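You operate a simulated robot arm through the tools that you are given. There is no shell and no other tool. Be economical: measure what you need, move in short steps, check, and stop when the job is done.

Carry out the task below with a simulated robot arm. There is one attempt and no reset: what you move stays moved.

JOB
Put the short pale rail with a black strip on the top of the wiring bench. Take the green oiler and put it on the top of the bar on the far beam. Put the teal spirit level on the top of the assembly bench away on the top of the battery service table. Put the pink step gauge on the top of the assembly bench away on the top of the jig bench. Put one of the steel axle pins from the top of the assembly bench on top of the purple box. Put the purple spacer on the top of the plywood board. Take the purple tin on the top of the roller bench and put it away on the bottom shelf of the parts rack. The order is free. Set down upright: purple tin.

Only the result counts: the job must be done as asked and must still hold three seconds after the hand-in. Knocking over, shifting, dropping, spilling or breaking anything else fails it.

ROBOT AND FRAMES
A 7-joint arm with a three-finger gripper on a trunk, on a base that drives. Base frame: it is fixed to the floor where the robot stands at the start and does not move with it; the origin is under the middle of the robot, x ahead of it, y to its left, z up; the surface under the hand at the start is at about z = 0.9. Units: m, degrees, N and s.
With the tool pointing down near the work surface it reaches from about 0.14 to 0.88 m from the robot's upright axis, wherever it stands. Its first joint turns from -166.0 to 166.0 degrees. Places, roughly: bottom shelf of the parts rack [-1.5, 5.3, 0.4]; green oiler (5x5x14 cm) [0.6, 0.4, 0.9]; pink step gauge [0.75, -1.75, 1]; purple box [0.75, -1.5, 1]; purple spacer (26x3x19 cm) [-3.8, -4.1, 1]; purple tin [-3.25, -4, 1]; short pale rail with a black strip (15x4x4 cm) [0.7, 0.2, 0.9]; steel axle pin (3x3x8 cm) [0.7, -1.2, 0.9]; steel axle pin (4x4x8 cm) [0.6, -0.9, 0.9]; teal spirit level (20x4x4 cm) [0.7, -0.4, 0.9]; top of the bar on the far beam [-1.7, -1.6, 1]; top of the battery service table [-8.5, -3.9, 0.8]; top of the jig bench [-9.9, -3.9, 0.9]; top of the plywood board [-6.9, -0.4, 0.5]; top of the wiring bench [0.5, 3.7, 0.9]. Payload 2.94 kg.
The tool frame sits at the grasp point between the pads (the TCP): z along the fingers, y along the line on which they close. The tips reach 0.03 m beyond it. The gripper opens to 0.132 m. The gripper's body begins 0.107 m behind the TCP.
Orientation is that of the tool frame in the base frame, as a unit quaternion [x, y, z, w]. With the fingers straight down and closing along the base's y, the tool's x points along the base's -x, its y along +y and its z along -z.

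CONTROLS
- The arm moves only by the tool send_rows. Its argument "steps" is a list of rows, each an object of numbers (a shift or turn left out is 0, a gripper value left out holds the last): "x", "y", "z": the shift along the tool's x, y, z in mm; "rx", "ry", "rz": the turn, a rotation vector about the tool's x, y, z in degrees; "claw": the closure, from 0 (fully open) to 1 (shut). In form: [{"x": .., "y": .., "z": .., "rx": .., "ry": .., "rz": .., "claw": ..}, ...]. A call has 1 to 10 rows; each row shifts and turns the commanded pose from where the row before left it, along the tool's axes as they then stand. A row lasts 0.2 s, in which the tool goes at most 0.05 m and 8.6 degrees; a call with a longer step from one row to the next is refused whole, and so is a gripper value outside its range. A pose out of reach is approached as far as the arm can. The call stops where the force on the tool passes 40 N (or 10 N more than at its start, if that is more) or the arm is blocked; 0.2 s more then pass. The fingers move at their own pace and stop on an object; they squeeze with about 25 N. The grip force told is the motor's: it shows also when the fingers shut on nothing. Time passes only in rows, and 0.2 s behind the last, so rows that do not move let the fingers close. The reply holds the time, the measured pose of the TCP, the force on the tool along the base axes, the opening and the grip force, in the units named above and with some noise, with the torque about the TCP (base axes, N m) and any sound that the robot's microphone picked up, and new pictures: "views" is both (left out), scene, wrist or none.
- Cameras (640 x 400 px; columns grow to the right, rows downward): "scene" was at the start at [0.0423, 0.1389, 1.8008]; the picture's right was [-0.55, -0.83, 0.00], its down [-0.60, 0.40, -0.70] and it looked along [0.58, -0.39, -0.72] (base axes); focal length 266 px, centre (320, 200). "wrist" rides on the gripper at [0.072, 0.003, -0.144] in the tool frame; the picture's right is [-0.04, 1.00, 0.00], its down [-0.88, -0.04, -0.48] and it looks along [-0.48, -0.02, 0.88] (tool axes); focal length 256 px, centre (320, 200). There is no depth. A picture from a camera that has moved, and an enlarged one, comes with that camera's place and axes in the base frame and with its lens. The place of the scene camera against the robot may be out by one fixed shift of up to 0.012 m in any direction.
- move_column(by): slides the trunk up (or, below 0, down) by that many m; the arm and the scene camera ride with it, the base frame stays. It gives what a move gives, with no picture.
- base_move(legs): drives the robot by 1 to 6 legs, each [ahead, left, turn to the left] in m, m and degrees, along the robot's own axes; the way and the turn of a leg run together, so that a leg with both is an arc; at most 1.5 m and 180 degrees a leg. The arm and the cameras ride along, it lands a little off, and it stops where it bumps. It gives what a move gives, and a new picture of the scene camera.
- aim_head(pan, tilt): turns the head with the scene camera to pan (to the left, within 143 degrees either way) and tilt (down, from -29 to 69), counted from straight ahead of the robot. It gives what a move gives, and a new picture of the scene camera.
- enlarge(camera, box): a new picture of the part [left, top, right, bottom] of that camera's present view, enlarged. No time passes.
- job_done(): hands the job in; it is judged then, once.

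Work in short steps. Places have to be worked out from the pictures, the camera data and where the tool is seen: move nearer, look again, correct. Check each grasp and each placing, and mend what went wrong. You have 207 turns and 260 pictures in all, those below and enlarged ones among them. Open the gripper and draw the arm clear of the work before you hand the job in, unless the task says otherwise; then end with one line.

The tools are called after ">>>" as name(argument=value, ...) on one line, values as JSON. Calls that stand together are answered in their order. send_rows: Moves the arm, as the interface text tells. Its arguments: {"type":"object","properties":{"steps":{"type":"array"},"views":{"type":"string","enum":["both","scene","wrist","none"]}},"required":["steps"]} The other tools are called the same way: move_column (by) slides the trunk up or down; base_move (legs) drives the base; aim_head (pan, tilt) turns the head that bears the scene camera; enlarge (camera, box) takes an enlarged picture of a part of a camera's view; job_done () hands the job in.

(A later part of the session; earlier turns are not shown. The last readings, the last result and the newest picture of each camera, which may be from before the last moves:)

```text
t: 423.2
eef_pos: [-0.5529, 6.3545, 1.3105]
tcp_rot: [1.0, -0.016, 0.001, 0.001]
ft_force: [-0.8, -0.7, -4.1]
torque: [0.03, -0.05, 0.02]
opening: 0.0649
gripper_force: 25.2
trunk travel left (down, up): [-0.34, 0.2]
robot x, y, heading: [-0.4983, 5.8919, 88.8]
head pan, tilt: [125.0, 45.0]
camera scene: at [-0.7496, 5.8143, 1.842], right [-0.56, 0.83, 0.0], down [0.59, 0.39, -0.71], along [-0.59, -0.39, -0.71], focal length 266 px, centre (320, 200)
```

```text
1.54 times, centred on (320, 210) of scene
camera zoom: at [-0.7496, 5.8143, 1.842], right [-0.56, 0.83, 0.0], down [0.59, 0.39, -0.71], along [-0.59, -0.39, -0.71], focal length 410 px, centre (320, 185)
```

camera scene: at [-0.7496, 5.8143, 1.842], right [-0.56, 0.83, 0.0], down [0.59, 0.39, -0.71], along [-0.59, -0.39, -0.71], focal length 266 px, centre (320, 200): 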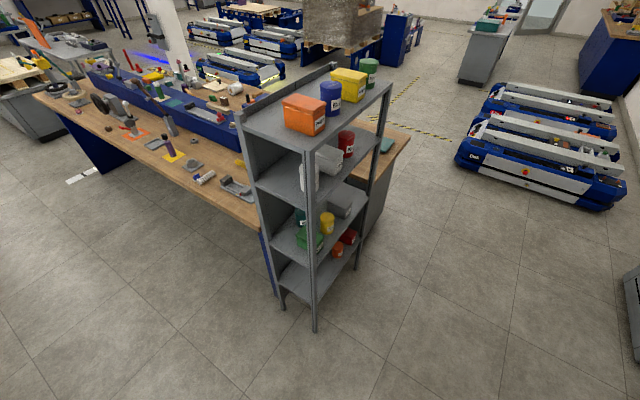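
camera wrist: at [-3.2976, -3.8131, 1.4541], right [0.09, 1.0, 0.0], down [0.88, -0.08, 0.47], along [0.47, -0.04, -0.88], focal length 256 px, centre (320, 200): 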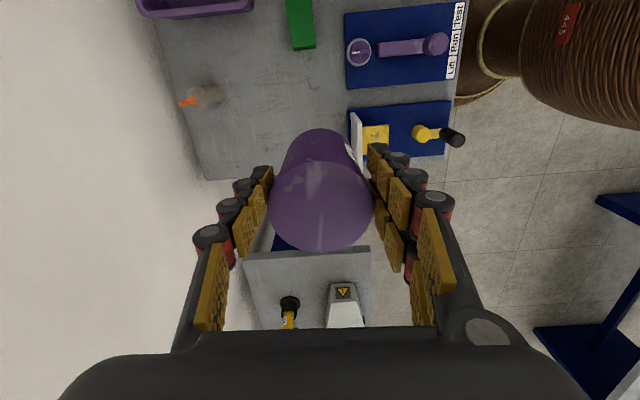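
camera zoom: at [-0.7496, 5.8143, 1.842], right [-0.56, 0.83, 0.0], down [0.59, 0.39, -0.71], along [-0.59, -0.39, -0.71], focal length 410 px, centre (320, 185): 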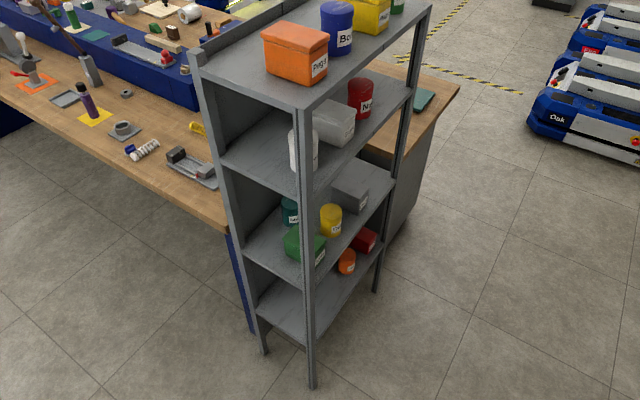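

The rack's bottom shelf (z≈0.4) has free room at the east part (about -1.42,5.37). For the regrasp I use the free front strip of the north bench near (-0.88,6.91).

>>> base_move(legs=[[0.5, 0.36, 1]])

>>> send_rows(steps=[{"z": 45}], views="wrist")

>>> aim_head(pan=0, tilt=50)

```text
t: 426.7
eef_pos: [-0.9138, 6.8662, 1.3095]
tcp_rot: [1.0, -0.008, 0.002, 0.002]
ft_force: [-0.3, 0.0, -3.5]
torque: [-0.01, -0.08, 0.01]
opening: 0.0646
gripper_force: 25.4
trunk travel left (down, up): [-0.34, 0.2]
robot x, y, heading: [-0.8485, 6.3997, 90.0]
head pan, tilt: [125.0, 45.0]
camera scene: at [-1.101, 6.3224, 1.8419], right [-0.57, 0.82, 0.0], down [0.58, 0.4, -0.71], along [-0.58, -0.4, -0.71], focal length 266 px, centre (320, 200)
```

scene: 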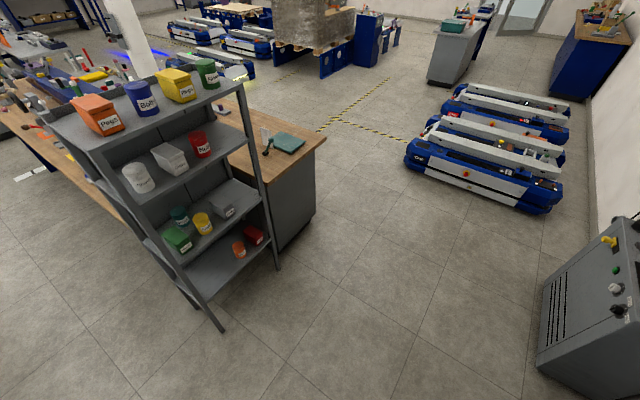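

```text
t: 427.1
eef_pos: [-0.9129, 6.8667, 1.264]
tcp_rot: [1.0, -0.008, 0.001, 0.002]
ft_force: [0.1, 0.5, -2.8]
torque: [-0.02, -0.11, 0.02]
opening: 0.065
gripper_force: 24.7
trunk travel left (down, up): [-0.34, 0.2]
robot x, y, heading: [-0.8474, 6.4037, 89.7]
head pan, tilt: [125.0, 45.0]
camera wrist: at [-0.8414, 6.8636, 1.4078], right [-0.06, -1.0, 0.0], down [-0.88, 0.05, 0.47], along [-0.47, 0.03, -0.88], focal length 256 px, centre (320, 200)
```

wrist: 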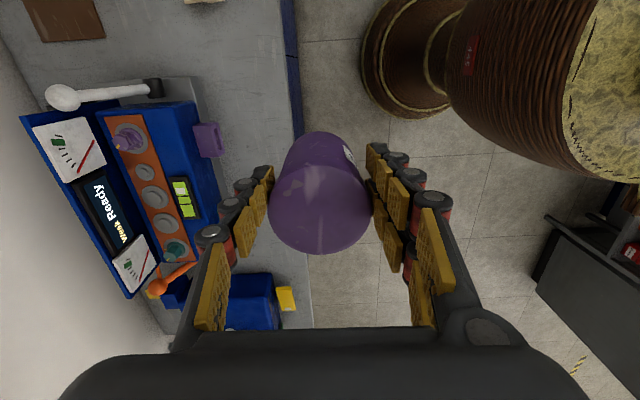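

```text
t: 429.2
eef_pos: [-0.9132, 6.8672, 1.2635]
tcp_rot: [1.0, -0.008, 0.001, 0.001]
ft_force: [-0.3, -0.3, -3.7]
torque: [0.02, -0.07, -0.05]
opening: 0.0646
gripper_force: 24.9
trunk travel left (down, up): [-0.34, 0.2]
robot x, y, heading: [-0.8454, 6.4006, 89.6]
head pan, tilt: [0.0, 50.0]
camera scene: at [-1.0334, 6.445, 1.8351], right [1.0, -0.01, 0.0], down [0.0, -0.77, -0.64], along [0.0, 0.64, -0.77], focal length 266 px, centre (320, 200)
```

scene: 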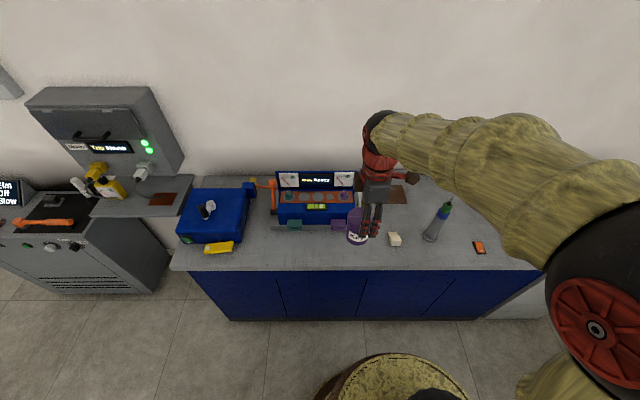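

I place the tin at about (-0.86, 6.965), between the device knob and the white cube.

>>> send_rows(steps=[{"x": 18, "y": -33}, {"x": 18, "y": -33}, {"x": 17, "y": -33}, {"z": 45}, {"z": 45}, {"z": 45}, {"z": 45}, {"z": 45}, {"z": 35}], views="wrist")

>>> send_rows(steps=[{"z": 8}, {"z": 8}, {"z": 6}, {"z": 5}], views="none")

```text
t: 431.2
eef_pos: [-0.8573, 6.9637, 1.0031]
tcp_rot: [1.0, -0.008, 0.001, 0.001]
ft_force: [0.5, -0.3, -2.8]
torque: [-0.09, -0.09, 0.0]
opening: 0.0649
gripper_force: 25.3
trunk travel left (down, up): [-0.34, 0.2]
robot x, y, heading: [-0.8457, 6.4027, 89.6]
head pan, tilt: [0.0, 50.0]
camera wrist: at [-0.7854, 6.9605, 1.1481], right [-0.06, -1.0, 0.0], down [-0.88, 0.05, 0.47], along [-0.47, 0.03, -0.88], focal length 256 px, centre (320, 200)
```

wrist: 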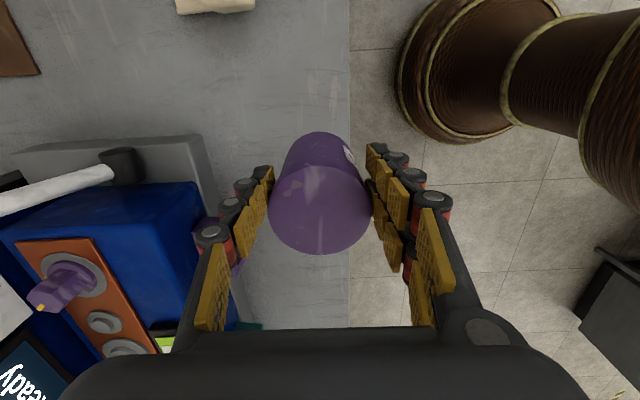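

```text
t: 432.2
eef_pos: [-0.8572, 6.9635, 0.9773]
tcp_rot: [1.0, -0.008, 0.001, 0.002]
ft_force: [0.5, -0.1, -4.5]
torque: [-0.04, -0.05, 0.0]
opening: 0.065
gripper_force: 24.6
trunk travel left (down, up): [-0.34, 0.2]
robot x, y, heading: [-0.8509, 6.4028, 89.8]
head pan, tilt: [0.0, 50.0]
```

The bench edge is at y≈6.936, so I shift further in, to (-0.835, 7.0), then lower to contact.

>>> send_rows(steps=[{"x": 22, "y": -37}, {"z": 8}, {"z": 6}, {"z": 5}], views="wrist")

>>> send_rows(steps=[{"z": 5}, {"z": 5}, {"z": 5}], views="none")

```text
t: 433.2
eef_pos: [-0.8351, 7.0008, 0.9571]
tcp_rot: [1.0, -0.008, 0.001, 0.002]
ft_force: [0.0, -1.0, -4.5]
torque: [0.0, -0.05, 0.0]
opening: 0.0646
gripper_force: 24.9
trunk travel left (down, up): [-0.34, 0.2]
robot x, y, heading: [-0.8484, 6.3995, 89.9]
head pan, tilt: [0.0, 50.0]
camera wrist: at [-0.7626, 6.9958, 1.1028], right [-0.06, -1.0, 0.0], down [-0.88, 0.05, 0.47], along [-0.47, 0.03, -0.88], focal length 256 px, centre (320, 200)
```

wrist: 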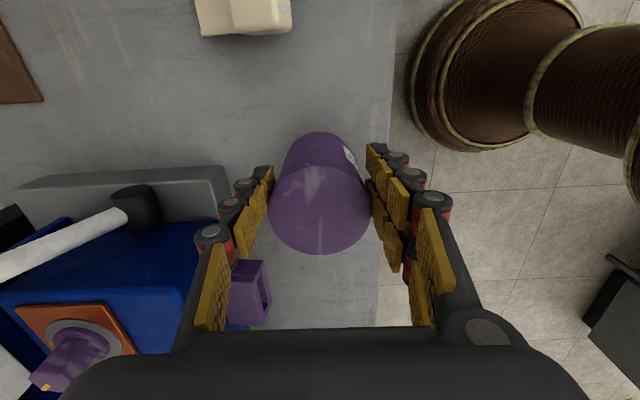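

```text
t: 434.0
eef_pos: [-0.8353, 7.0003, 0.9429]
tcp_rot: [1.0, -0.007, 0.001, 0.001]
ft_force: [-0.3, 0.3, -4.4]
torque: [-0.03, -0.06, -0.01]
opening: 0.0644
gripper_force: 25.2
trunk travel left (down, up): [-0.34, 0.2]
robot x, y, heading: [-0.8487, 6.4023, 89.7]
head pan, tilt: [0.0, 50.0]
```

>>> send_rows(steps=[{"z": 5}, {"z": 5}, {"z": 5}], views="none")

```text
t: 434.8
eef_pos: [-0.8346, 7.0, 0.9283]
tcp_rot: [1.0, -0.008, 0.001, -0.001]
ft_force: [6.1, 1.1, 19.3]
torque: [0.05, 0.14, -0.02]
opening: 0.0649
gripper_force: 24.4
trunk travel left (down, up): [-0.34, 0.2]
robot x, y, heading: [-0.8479, 6.4019, 89.8]
head pan, tilt: [0.0, 50.0]
```

Tin on the bench. I release with limited opening and lift.

>>> send_rows(steps=[{"z": -2}, {"claw": 0.37}, {}, {}, {"z": -30}, {"z": -45}, {"z": -45}, {"z": -45}, {"y": 45, "z": -30}, {"y": 45}], views="wrist")

>>> send_rows(steps=[{"y": 45, "rz": 8.2}, {"rz": 8.2}, {"rz": 8.2}, {"rz": 8.2}, {"rz": 8.2}, {"rz": 8.2}, {"rz": 8.2}, {"rz": 8.2}, {"rz": 8.2}, {"rz": 8.2}], views="none")

>>> send_rows(steps=[{"rz": 7.5}, {"ry": -8}, {"ry": -8}, {"ry": -8}, {"ry": -8}, {"ry": -8}, {"ry": -8}, {"ry": -7}], views="both")

```text
refused: row 9 steps farther than a row can; nothing moved
```

```text
t: 437.0
eef_pos: [-0.8361, 6.9548, 0.9275]
tcp_rot: [0.749, -0.663, 0.002, 0.001]
ft_force: [-0.6, -0.7, -3.3]
torque: [-0.1, 0.01, -0.02]
opening: 0.064
gripper_force: 24.6
trunk travel left (down, up): [-0.34, 0.2]
robot x, y, heading: [-0.8486, 6.4048, 89.8]
head pan, tilt: [0.0, 50.0]
```

```text
t: 438.8
eef_pos: [-0.833, 6.954, 0.9268]
tcp_rot: [-0.625, 0.629, 0.325, 0.328]
ft_force: [-0.7, 0.3, 0.0]
torque: [-0.02, -0.02, 0.02]
opening: 0.0
gripper_force: 24.6
out of reach, approached as far as the arm can: row 5
trunk travel left (down, up): [-0.34, 0.2]
robot x, y, heading: [-0.848, 6.4031, 89.6]
head pan, tilt: [0.0, 50.0]
camera scene: at [-1.0333, 6.4449, 1.8351], right [1.0, -0.01, 0.0], down [0.0, -0.77, -0.64], along [0.0, 0.64, -0.77], focal length 266 px, centre (320, 200)
camera wrist: at [-0.8379, 6.7952, 0.9522], right [-1.0, 0.03, 0.03], down [0.04, 0.11, 0.99], along [0.03, 0.99, -0.12], focal length 256 px, centre (320, 200)
```

scene: 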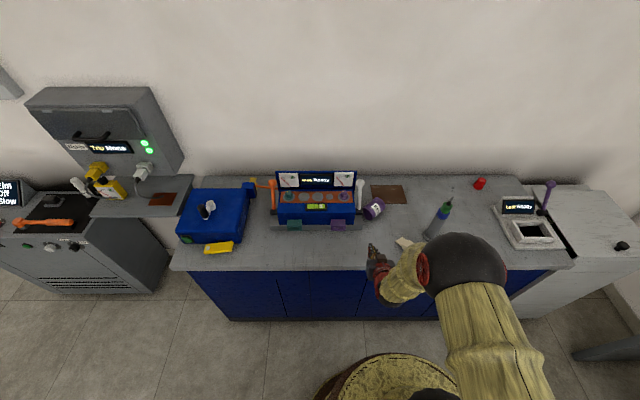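
wrist: 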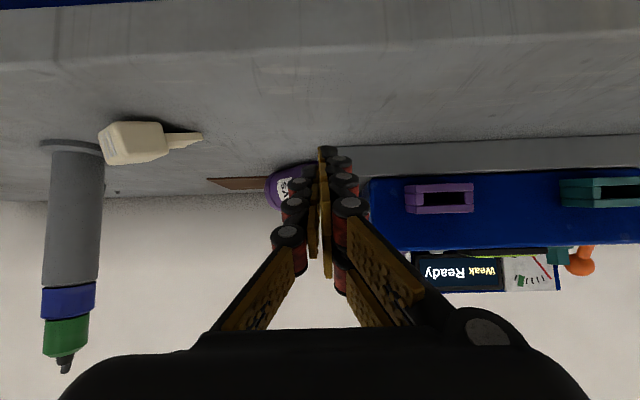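

The first call was refused while the later ones ran, so the tin slipped out of the grip. I look closely at its state before moving.

>>> enlarge(camera="scene", box=[260, 160, 460, 280])

>>> enlarge(camera="wrist", box=[80, 100, 400, 300])

```text
3.20 times, centred on (360, 220) of scene
camera zoom: at [-1.0333, 6.4449, 1.8351], right [1.0, -0.01, 0.0], down [0.0, -0.77, -0.64], along [0.0, 0.64, -0.77], focal length 852 px, centre (192, 136)
```

zoom: 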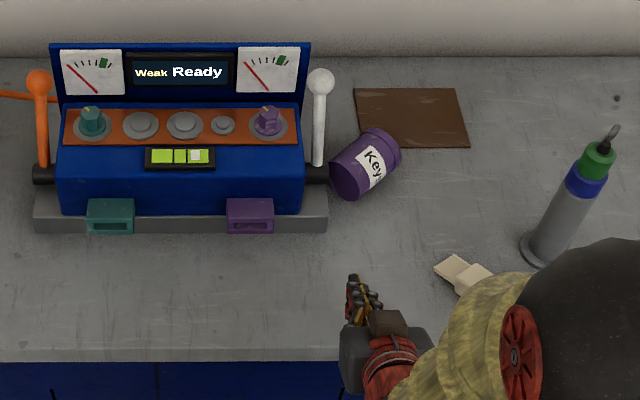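

```text
2.00 times, centred on (240, 200) of wrist
camera zoom: at [-0.8379, 6.7952, 0.9522], right [-1.0, 0.03, 0.03], down [0.04, 0.11, 0.99], along [0.03, 0.99, -0.12], focal length 512 px, centre (480, 200)
```

zoom: 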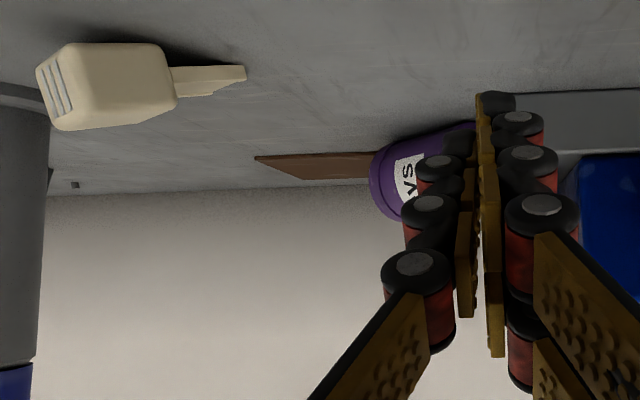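

The tin lies on its side next to the device. I withdraw the hand back and up along its axis, then look at the whole bench.

>>> send_rows(steps=[{"z": -45}, {"z": -45}, {"z": -45}, {"z": -40, "x": -20}, {"z": -30, "x": -35}, {"x": -45}, {"x": -45}], views="both")

>>> enlarge(camera="scene", box=[260, 160, 520, 300])

```text
t: 440.4
eef_pos: [-0.8345, 6.8693, 1.1636]
tcp_rot: [-0.625, 0.63, 0.324, 0.327]
ft_force: [-0.4, 0.5, -0.3]
torque: [-0.01, 0.0, 0.02]
opening: 0.0
gripper_force: 25.3
trunk travel left (down, up): [-0.34, 0.2]
robot x, y, heading: [-0.8465, 6.4062, 89.9]
head pan, tilt: [0.0, 50.0]
camera scene: at [-1.0332, 6.4448, 1.8351], right [1.0, -0.01, 0.0], down [0.0, -0.77, -0.64], along [0.0, 0.64, -0.77], focal length 266 px, centre (320, 200)
camera wrist: at [-0.8391, 6.7109, 1.1891], right [-1.0, 0.03, 0.03], down [0.04, 0.12, 0.99], along [0.03, 0.99, -0.12], focal length 256 px, centre (320, 200)
```

scene: 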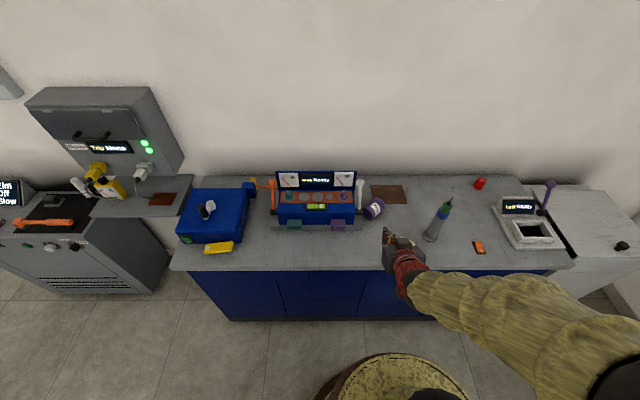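
wrist: 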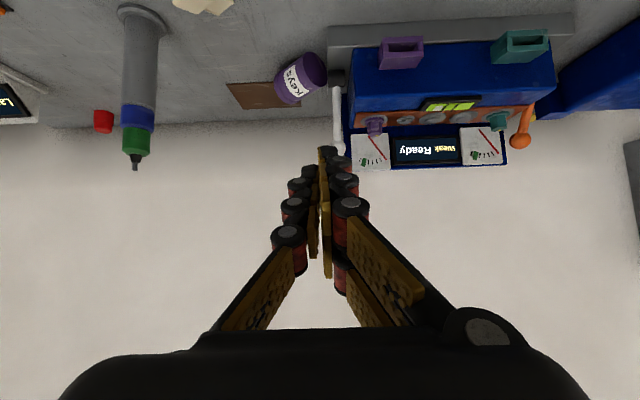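

```text
2.46 times, centred on (390, 230) of scene
camera zoom: at [-1.0332, 6.4448, 1.8351], right [1.0, -0.01, 0.0], down [0.0, -0.77, -0.64], along [0.0, 0.64, -0.77], focal length 655 px, centre (148, 126)
```

zoom: 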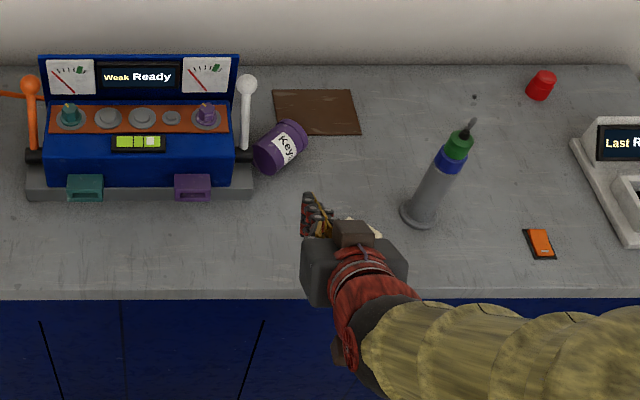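

>>> send_rows(steps=[{"x": -37, "z": -28}, {"x": -37, "z": -28}, {"x": -37, "z": -28}, {"x": -20, "z": -40}, {"z": -45}], views="none")

>>> enlarge(camera="scene", box=[260, 160, 520, 300])

```text
t: 441.6
eef_pos: [-0.8351, 6.8058, 1.3667]
tcp_rot: [0.629, -0.625, -0.32, -0.332]
ft_force: [-1.8, -0.7, 1.3]
torque: [0.03, -0.1, -0.19]
opening: 0.0
gripper_force: 24.8
out of reach, approached as far as the arm can: row 4
trunk travel left (down, up): [-0.34, 0.2]
robot x, y, heading: [-0.8498, 6.4037, 89.7]
head pan, tilt: [0.0, 50.0]
```

```text
2.46 times, centred on (390, 230) of scene
camera zoom: at [-1.0338, 6.44, 1.8351], right [1.0, -0.01, 0.0], down [0.0, -0.76, -0.64], along [0.0, 0.64, -0.76], focal length 655 px, centre (148, 126)
```

zoom: 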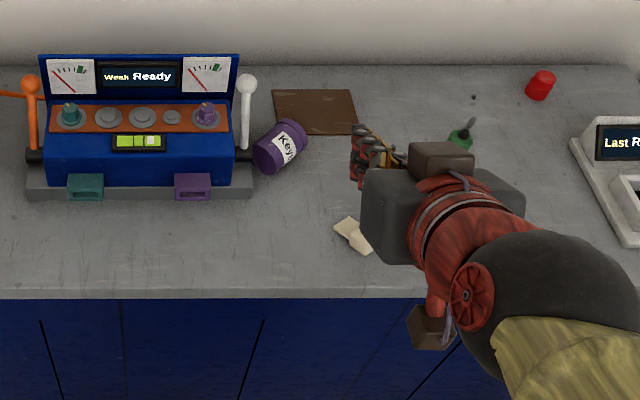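

The white connector to the right may have been nudged. I bring the tool back to vertical and inspect it from above with the wrist camera.

>>> send_rows(steps=[{"ry": 8}, {"ry": 8}, {"ry": 8}, {"ry": 8}, {"ry": 8}, {"ry": 8}, {"ry": 7}], views="both")

```text
t: 443.2
eef_pos: [-0.8346, 6.8077, 1.3676]
tcp_rot: [-0.705, 0.709, -0.004, -0.001]
ft_force: [-0.4, -0.1, 0.1]
torque: [-0.04, 0.01, -0.01]
opening: 0.0
gripper_force: 24.8
trunk travel left (down, up): [-0.34, 0.2]
robot x, y, heading: [-0.8467, 6.4033, 90.0]
head pan, tilt: [0.0, 50.0]
camera scene: at [-1.0332, 6.4459, 1.835], right [1.0, -0.01, 0.0], down [0.0, -0.77, -0.64], along [0.0, 0.64, -0.77], focal length 266 px, centre (320, 200)
camera wrist: at [-0.8389, 6.7367, 1.5133], right [-1.0, 0.05, 0.0], down [0.04, 0.88, 0.47], along [0.03, 0.47, -0.88], focal length 256 px, centre (320, 200)
```

scene: 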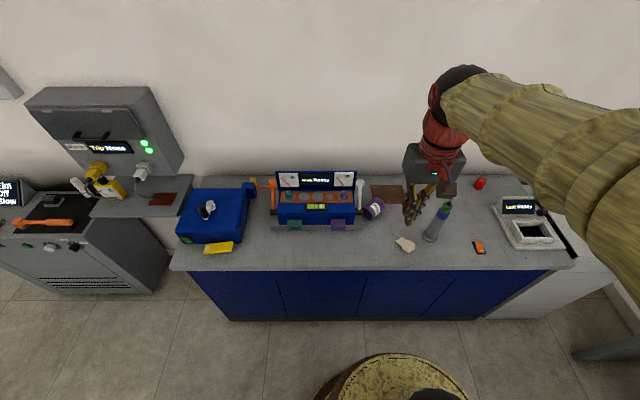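
wrist: 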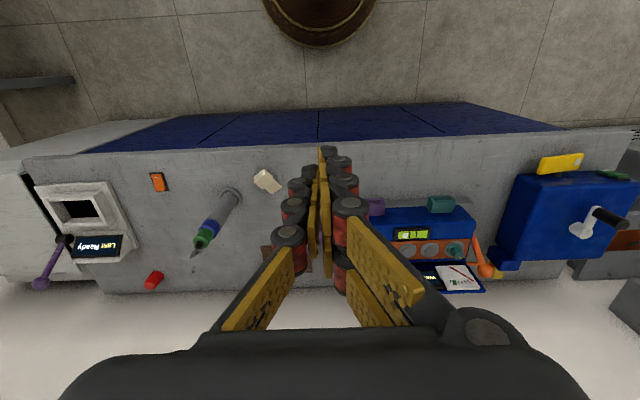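

>>> enlarge(camera="wrist", box=[200, 130, 340, 220])

>>> enlarge(camera="scene", box=[350, 190, 450, 270])

```text
4.44 times, centred on (270, 175) of wrist
camera zoom: at [-0.8389, 6.7367, 1.5133], right [-1.0, 0.05, 0.0], down [0.04, 0.88, 0.47], along [0.03, 0.47, -0.88], focal length 1138 px, centre (542, 311)
```

zoom: 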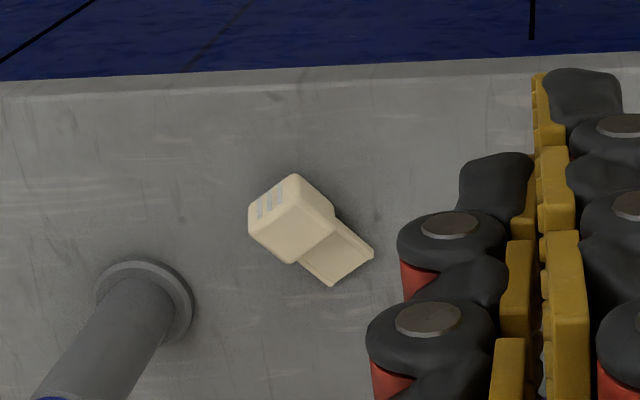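

```text
5.00 times, centred on (400, 230) of scene
camera zoom: at [-1.0332, 6.4459, 1.835], right [1.0, -0.01, 0.0], down [0.0, -0.77, -0.64], along [0.0, 0.64, -0.77], focal length 1331 px, centre (-80, 50)
```

zoom: 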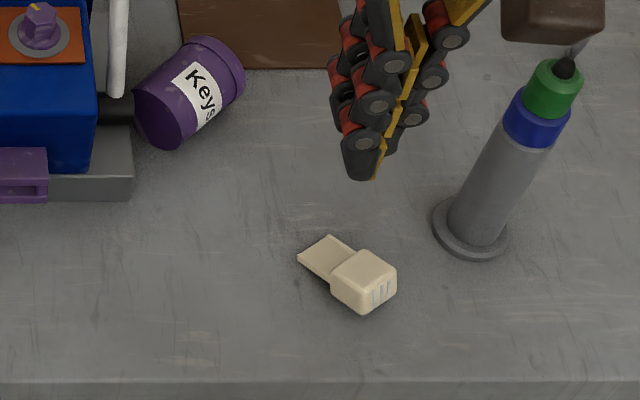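

The connector was nudged: it used to lie with its axis along y, centred near (-0.72, 7.03); now it is near (-0.69, 6.99) turned 45°. I'll put it back first: move over it with the tool turned −45°.

>>> send_rows(steps=[{"x": -37, "y": -29, "claw": 0.5}, {"x": -37, "y": -29}, {"x": -37, "y": -29}, {"x": -37, "y": -29}, {"x": -37, "y": -29}, {"rz": -7.5}, {"rz": -7.5}, {"rz": -7.5}, {"rz": -7.5}, {"rz": -7.5}], views="none")

>>> send_rows(steps=[{"rz": -7.5}, {"z": 45}, {"z": 45}, {"z": 45}, {"z": 45}], views="both")

```text
t: 445.4
eef_pos: [-0.6895, 6.9913, 1.3695]
tcp_rot: [0.895, -0.445, 0.002, 0.001]
ft_force: [-0.5, -0.3, 0.5]
torque: [-0.03, 0.0, 0.03]
opening: 0.0661
gripper_force: 0.0
trunk travel left (down, up): [-0.34, 0.2]
robot x, y, heading: [-0.8491, 6.4029, 89.7]
head pan, tilt: [0.0, 50.0]
```

```text
t: 446.6
eef_pos: [-0.6872, 6.989, 1.1875]
tcp_rot: [0.923, -0.386, 0.001, 0.0]
ft_force: [0.5, 0.5, -0.9]
torque: [0.0, -0.01, 0.01]
opening: 0.0658
gripper_force: 0.0
trunk travel left (down, up): [-0.34, 0.2]
robot x, y, heading: [-0.8486, 6.403, 89.8]
head pan, tilt: [0.0, 50.0]
camera scene: at [-1.0329, 6.4458, 1.8351], right [1.0, -0.01, 0.0], down [0.0, -0.77, -0.64], along [0.0, 0.64, -0.77], focal length 266 px, centre (320, 200)
camera wrist: at [-0.6395, 6.9356, 1.3322], right [-0.74, -0.67, 0.0], down [-0.59, 0.65, 0.47], along [-0.32, 0.35, -0.88], focal length 256 px, centre (320, 200)
```

scene: 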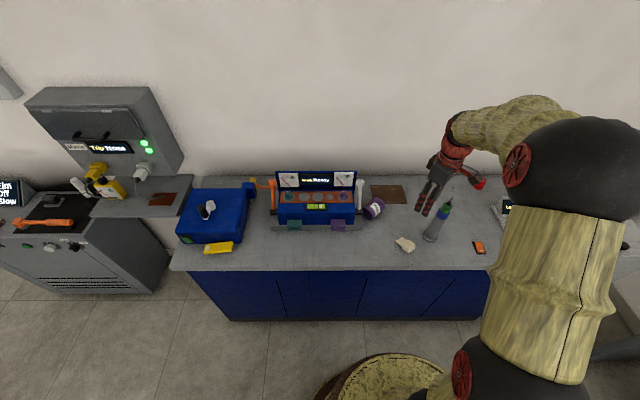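
wrist: 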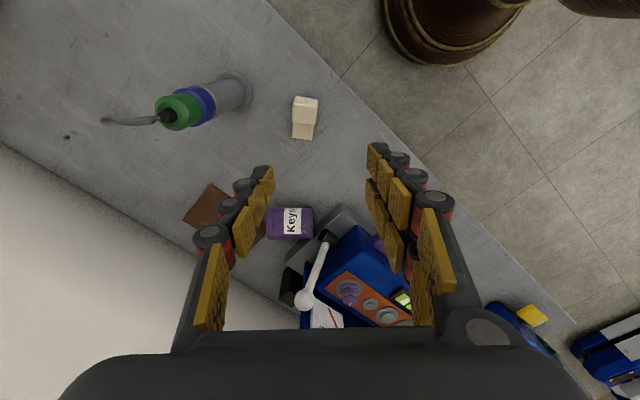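

The connector: body centre (-0.667,6.998), tab to the NW. I align and descend to just above it for a check.

>>> send_rows(steps=[{"y": -19, "x": 1}, {"z": 45}, {"z": 45}, {"z": 45}, {"z": 45}, {"z": 40}], views="wrist")

```text
t: 448.0
eef_pos: [-0.6729, 7.0028, 0.969]
tcp_rot: [0.923, -0.386, 0.002, 0.001]
ft_force: [-0.3, 0.5, 0.1]
torque: [-0.01, 0.03, 0.01]
opening: 0.0657
gripper_force: 0.1
trunk travel left (down, up): [-0.34, 0.2]
robot x, y, heading: [-0.851, 6.4031, 90.1]
head pan, tilt: [0.0, 50.0]
camera wrist: at [-0.6255, 6.9491, 1.1145], right [-0.74, -0.67, 0.0], down [-0.59, 0.65, 0.47], along [-0.32, 0.35, -0.88], focal length 256 px, centre (320, 200)
```

wrist: 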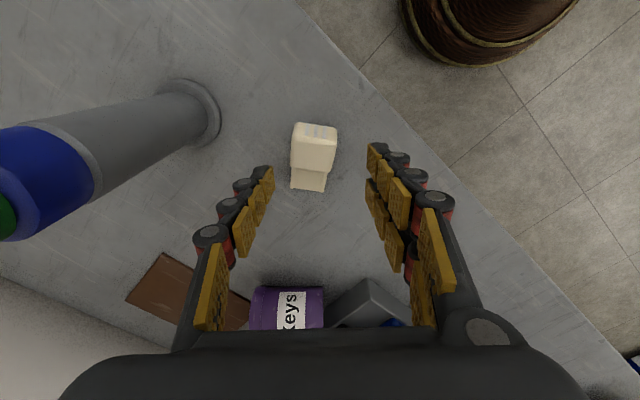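

>>> send_rows(steps=[{"x": 6, "z": 30}, {"z": 22}, {"claw": 1}, {}, {}, {}], views="wrist")

```text
t: 449.4
eef_pos: [-0.6702, 6.9981, 0.9167]
tcp_rot: [0.922, -0.386, 0.002, 0.001]
ft_force: [-1.0, 0.6, 0.2]
torque: [-0.06, 0.02, -0.01]
opening: 0.0
gripper_force: 5.5
trunk travel left (down, up): [-0.34, 0.2]
robot x, y, heading: [-0.8491, 6.4033, 89.6]
head pan, tilt: [0.0, 50.0]
camera wrist: at [-0.6211, 6.9447, 1.0604], right [-0.74, -0.67, 0.0], down [-0.59, 0.65, 0.47], along [-0.32, 0.35, -0.88], focal length 256 px, centre (320, 200)
```

wrist: 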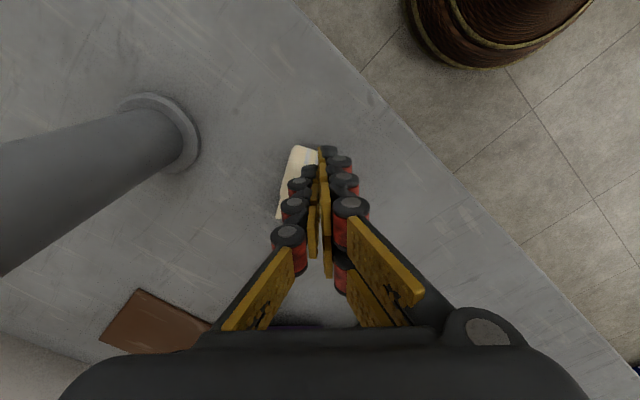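

Missed: the fingers closed above it, so the object is lower than assumed. I raise, open and look again.

>>> send_rows(steps=[{"z": -25}, {"z": -28, "claw": 0.5}, {}, {}], views="wrist")

```text
t: 450.4
eef_pos: [-0.67, 6.9981, 0.9688]
tcp_rot: [0.923, -0.386, 0.0, 0.001]
ft_force: [-0.1, -0.7, 0.3]
torque: [0.02, -0.01, 0.02]
opening: 0.0553
gripper_force: 0.1
trunk travel left (down, up): [-0.34, 0.2]
robot x, y, heading: [-0.8499, 6.4056, 89.8]
head pan, tilt: [0.0, 50.0]
camera wrist: at [-0.6224, 6.9453, 1.1143], right [-0.74, -0.67, 0.0], down [-0.59, 0.65, 0.47], along [-0.32, 0.35, -0.88], focal length 256 px, centre (320, 200)
```

wrist: 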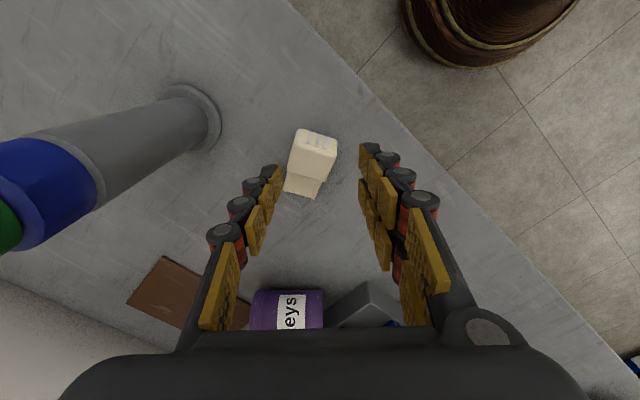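

The bench top is nearer z≈0.85. The body is now at about (-0.673,7.011), axis 114°. I rotate +20°, realign, and grasp lower.

>>> send_rows(steps=[{"x": -15, "y": -8}, {"rz": 7}, {"rz": 7}, {"rz": 6.6}, {"z": 40}], views="wrist")

```text
t: 451.6
eef_pos: [-0.6734, 7.0157, 0.9295]
tcp_rot: [0.838, -0.546, 0.0, 0.001]
ft_force: [0.0, 0.0, 0.7]
torque: [-0.02, -0.01, -0.01]
opening: 0.0659
gripper_force: 0.1
trunk travel left (down, up): [-0.34, 0.2]
robot x, y, heading: [-0.8472, 6.4043, 89.7]
head pan, tilt: [0.0, 50.0]
camera wrist: at [-0.648, 6.9492, 1.0741], right [-0.93, -0.37, 0.0], down [-0.32, 0.82, 0.47], along [-0.17, 0.44, -0.88], focal length 256 px, centre (320, 200)
```

wrist: 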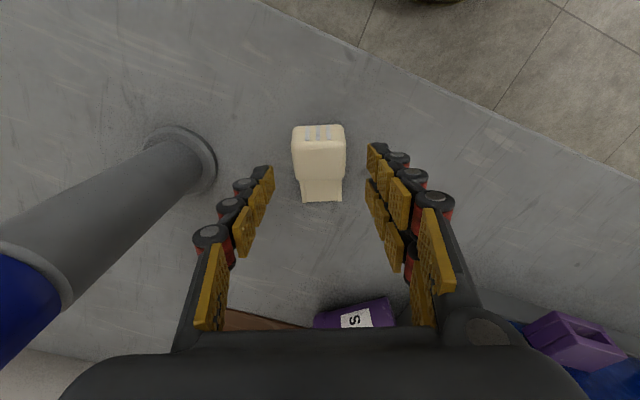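

>>> send_rows(steps=[{"z": 25}, {"z": 18}, {"claw": 1}, {}, {}, {}], views="wrist")

```text
t: 453.0
eef_pos: [-0.673, 7.0154, 0.8877]
tcp_rot: [0.839, -0.545, 0.0, 0.0]
ft_force: [-0.9, 0.0, 1.7]
torque: [0.04, 0.02, -0.04]
opening: 0.0414
gripper_force: 24.7
trunk travel left (down, up): [-0.34, 0.2]
robot x, y, heading: [-0.853, 6.4015, 89.6]
head pan, tilt: [0.0, 50.0]
camera wrist: at [-0.6475, 6.9488, 1.0316], right [-0.93, -0.37, 0.0], down [-0.32, 0.82, 0.47], along [-0.17, 0.44, -0.88], focal length 256 px, centre (320, 200)
```

wrist: 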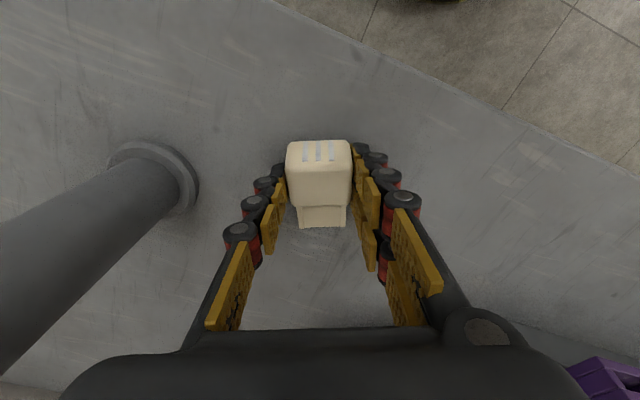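

Gripped (41 mm). I lift 20 mm, turn 24° clockwise, and move it back to centre (-0.718, 7.05), then lower.

>>> send_rows(steps=[{"z": -20}, {"rz": 8}, {"rz": 8}, {"rz": 8}, {"x": -14, "y": 22}, {"x": -14, "y": 22}, {"z": 12}, {"z": 6}, {"z": 3}], views="wrist")

```text
t: 455.0
eef_pos: [-0.718, 7.0434, 0.8871]
tcp_rot: [-0.707, 0.707, 0.0, 0.0]
ft_force: [-1.4, -3.4, 13.4]
torque: [0.05, 0.19, 0.04]
opening: 0.0412
gripper_force: 24.9
trunk travel left (down, up): [-0.34, 0.2]
robot x, y, heading: [-0.8515, 6.4018, 89.8]
head pan, tilt: [0.0, 50.0]
camera wrist: at [-0.7219, 6.9711, 1.0313], right [-1.0, 0.04, 0.0], down [0.04, 0.88, 0.48], along [0.02, 0.48, -0.88], focal length 256 px, centre (320, 200)
```

wrist: 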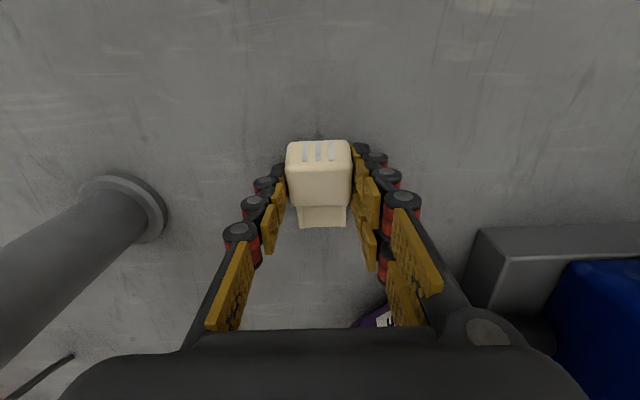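

Contact. I release gently and lift, then view the bench including the tin.

>>> send_rows(steps=[{"claw": 0.5}, {}, {"z": -30}, {"z": -45}, {"z": -45}, {"z": -45}, {"z": -45}, {"z": -45}], views="both")

>>> enlarge(camera="scene", box=[340, 180, 440, 260])

```text
t: 456.8
eef_pos: [-0.7199, 7.0424, 1.1399]
tcp_rot: [0.707, -0.707, 0.002, 0.0]
ft_force: [0.5, -0.8, -0.1]
torque: [0.04, 0.01, 0.0]
opening: 0.0662
gripper_force: 0.1
trunk travel left (down, up): [-0.34, 0.2]
robot x, y, heading: [-0.847, 6.4015, 89.6]
head pan, tilt: [0.0, 50.0]
camera scene: at [-1.0333, 6.4443, 1.8351], right [1.0, -0.01, 0.0], down [0.0, -0.77, -0.64], along [0.0, 0.64, -0.77], focal length 266 px, centre (320, 200)
camera wrist: at [-0.7228, 6.9702, 1.2849], right [-1.0, 0.04, 0.0], down [0.04, 0.88, 0.47], along [0.02, 0.47, -0.88], focal length 256 px, centre (320, 200)
```

scene: 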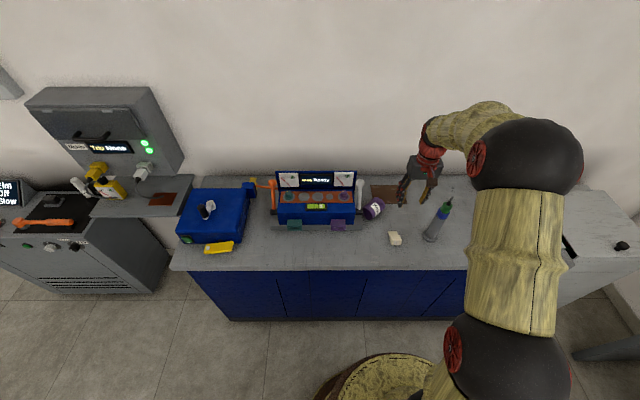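
wrist: 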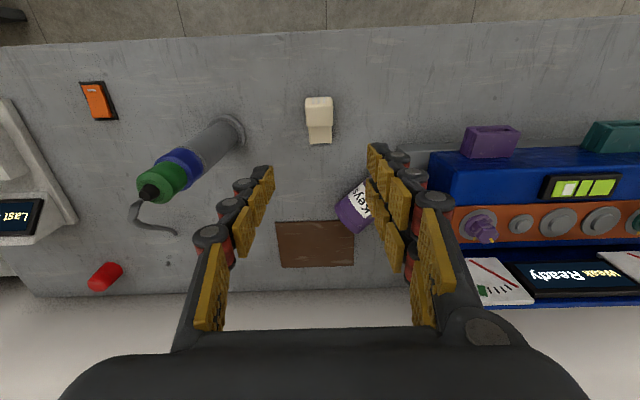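

```text
5.00 times, centred on (390, 220) of scene
camera zoom: at [-1.0333, 6.4443, 1.8351], right [1.0, -0.01, 0.0], down [0.0, -0.77, -0.64], along [0.0, 0.64, -0.77], focal length 1331 px, centre (-30, 100)
```

zoom: 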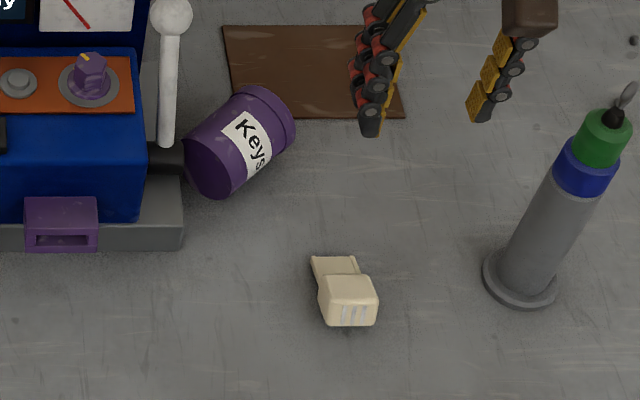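

The connector is back where it was. Now the tin: it lies with its lid toward NE, centre about (-0.79,7.18). Grasping it across its axis lets me pitch it upright with a horizontal tool, ideal for the shelf. I move above it with the tool turned +45°.

>>> send_rows(steps=[{"x": -40, "y": 16, "claw": 0.24}, {"x": -40, "y": 16}, {"x": -40, "y": 16}, {"x": -20, "y": 9}, {"rz": 7.5}, {"rz": 7.5}, {"rz": 7.5}, {"rz": 7.5}, {"rz": 7.5}, {"rz": 7.5}], views="both")

```text
t: 459.0
eef_pos: [-0.7752, 7.1838, 1.1407]
tcp_rot: [-0.381, 0.924, -0.002, 0.0]
ft_force: [0.5, 0.1, 0.8]
torque: [0.0, 0.01, 0.0]
opening: 0.1004
gripper_force: 0.2
trunk travel left (down, up): [-0.34, 0.2]
robot x, y, heading: [-0.8474, 6.4026, 89.5]
head pan, tilt: [0.0, 50.0]
camera scene: at [-1.0332, 6.4452, 1.8351], right [1.0, -0.01, 0.0], down [0.0, -0.77, -0.64], along [0.0, 0.64, -0.77], focal length 266 px, centre (320, 200)
camera wrist: at [-0.8286, 7.1352, 1.2845], right [-0.67, 0.74, 0.0], down [0.65, 0.59, 0.47], along [0.35, 0.32, -0.88], focal length 256 px, centre (320, 200)
```

scene: 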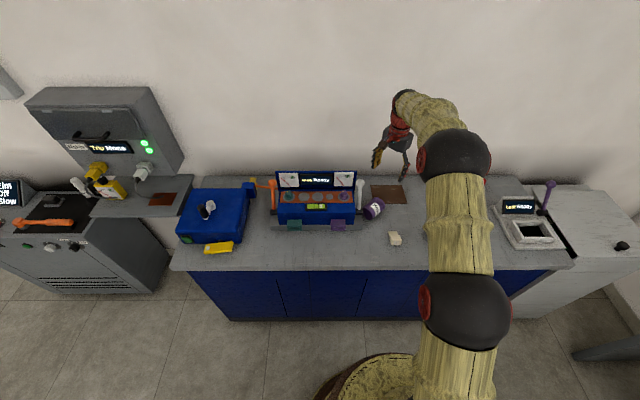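
wrist: 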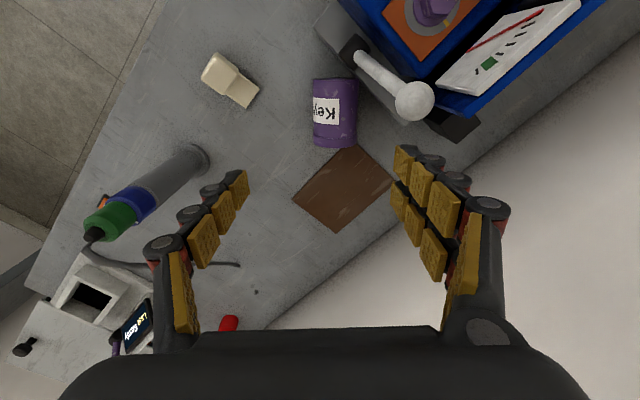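

The tin's centre is about (-0.792,7.198). I align (slightly to the SE to clear the lever) and descend partway.

>>> send_rows(steps=[{"x": -10, "y": 14}, {"z": 45}, {"z": 45}, {"z": 45}, {"z": 45}], views="wrist")

```text
t: 460.2
eef_pos: [-0.7783, 7.2019, 0.9596]
tcp_rot: [-0.383, 0.924, -0.002, 0.001]
ft_force: [0.3, 0.6, 0.3]
torque: [-0.08, -0.02, 0.01]
opening: 0.1001
gripper_force: 0.1
trunk travel left (down, up): [-0.34, 0.2]
robot x, y, heading: [-0.8487, 6.4061, 89.7]
head pan, tilt: [0.0, 50.0]
camera wrist: at [-0.8317, 7.1535, 1.1043], right [-0.68, 0.74, 0.0], down [0.65, 0.59, 0.48], along [0.35, 0.32, -0.88], focal length 256 px, centre (320, 200)
```

wrist: 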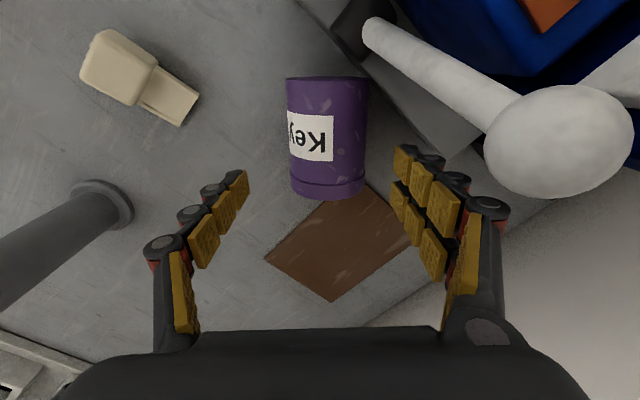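

Lid end is NE as expected. I shift 8 mm more toward the lid (away from the lever ball), descend to z≈0.886 and close.

>>> send_rows(steps=[{"x": -8}, {"z": 30}, {"z": 25}, {"z": 18}], views="wrist")

>>> send_rows(steps=[{"claw": 1}, {}, {}, {}, {}], views="wrist")

```text
t: 461.2
eef_pos: [-0.7718, 7.2063, 0.8869]
tcp_rot: [-0.383, 0.924, -0.001, 0.0]
ft_force: [-0.7, 1.0, -0.2]
torque: [-0.04, 0.03, 0.0]
opening: 0.1003
gripper_force: 0.0
trunk travel left (down, up): [-0.34, 0.2]
robot x, y, heading: [-0.8458, 6.4041, 89.6]
head pan, tilt: [0.0, 50.0]
camera wrist: at [-0.8265, 7.1579, 1.031], right [-0.68, 0.74, 0.0], down [0.65, 0.59, 0.48], along [0.35, 0.32, -0.88], focal length 256 px, centre (320, 200)
```

wrist: 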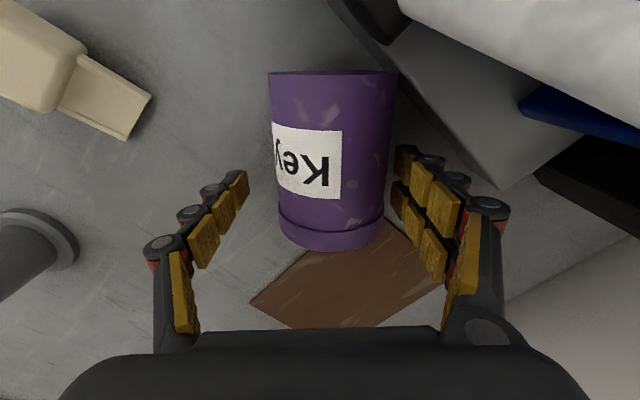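

```text
t: 462.4
eef_pos: [-0.773, 7.2056, 0.8869]
tcp_rot: [-0.383, 0.924, 0.0, 0.0]
ft_force: [-0.8, -0.6, 1.5]
torque: [-0.05, 0.01, -0.07]
opening: 0.0642
gripper_force: 24.9
trunk travel left (down, up): [-0.34, 0.2]
robot x, y, heading: [-0.8485, 6.4021, 89.6]
head pan, tilt: [0.0, 50.0]
camera wrist: at [-0.8266, 7.1574, 1.0312], right [-0.68, 0.74, 0.0], down [0.65, 0.6, 0.48], along [0.35, 0.32, -0.88], focal length 256 px, centre (320, 200)
```

wrist: 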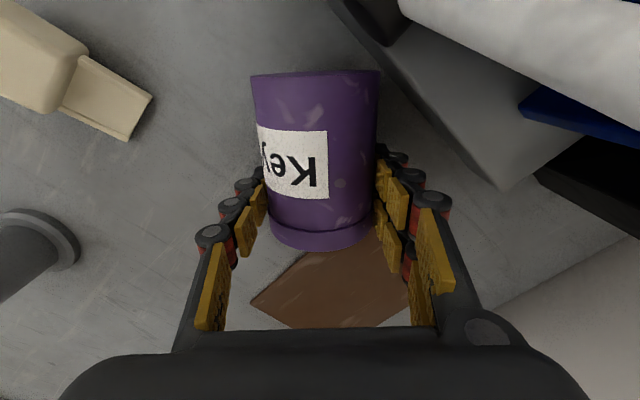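

Gripped (64 mm). I lift slightly, slide SE away from the lever, then lift clear.

>>> send_rows(steps=[{"z": -20}, {"y": -20}, {"y": -20}, {"z": -40}, {"z": -45}, {"z": -45}, {"z": -45}, {"z": -45}, {"z": -45}], views="both")

```text
t: 464.4
eef_pos: [-0.7451, 7.1766, 1.1717]
tcp_rot: [-0.382, 0.924, -0.002, -0.001]
ft_force: [-0.1, -0.9, -3.8]
torque: [0.1, -0.08, 0.02]
opening: 0.0641
gripper_force: 25.0
trunk travel left (down, up): [-0.34, 0.2]
robot x, y, heading: [-0.845, 6.4028, 89.7]
head pan, tilt: [0.0, 50.0]
camera scene: at [-1.0333, 6.4443, 1.8351], right [1.0, -0.01, 0.0], down [0.0, -0.77, -0.64], along [0.0, 0.64, -0.77], focal length 266 px, centre (320, 200)
camera wrist: at [-0.7992, 7.1293, 1.3174], right [-0.68, 0.74, 0.0], down [0.65, 0.6, 0.47], along [0.35, 0.32, -0.88], focal length 256 px, centre (320, 200)
```

scene: 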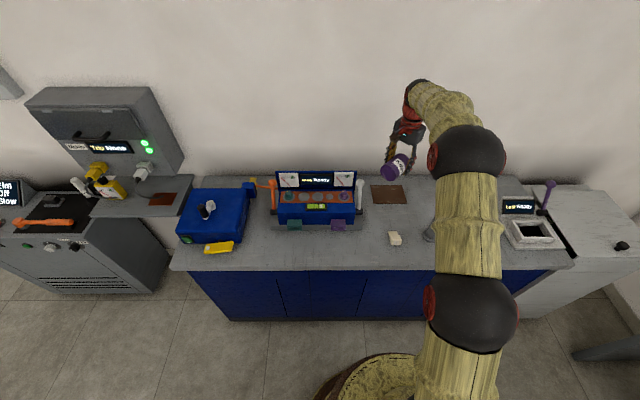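
wrist: 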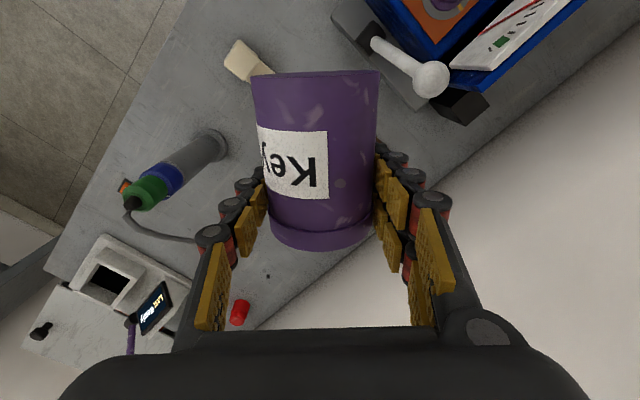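

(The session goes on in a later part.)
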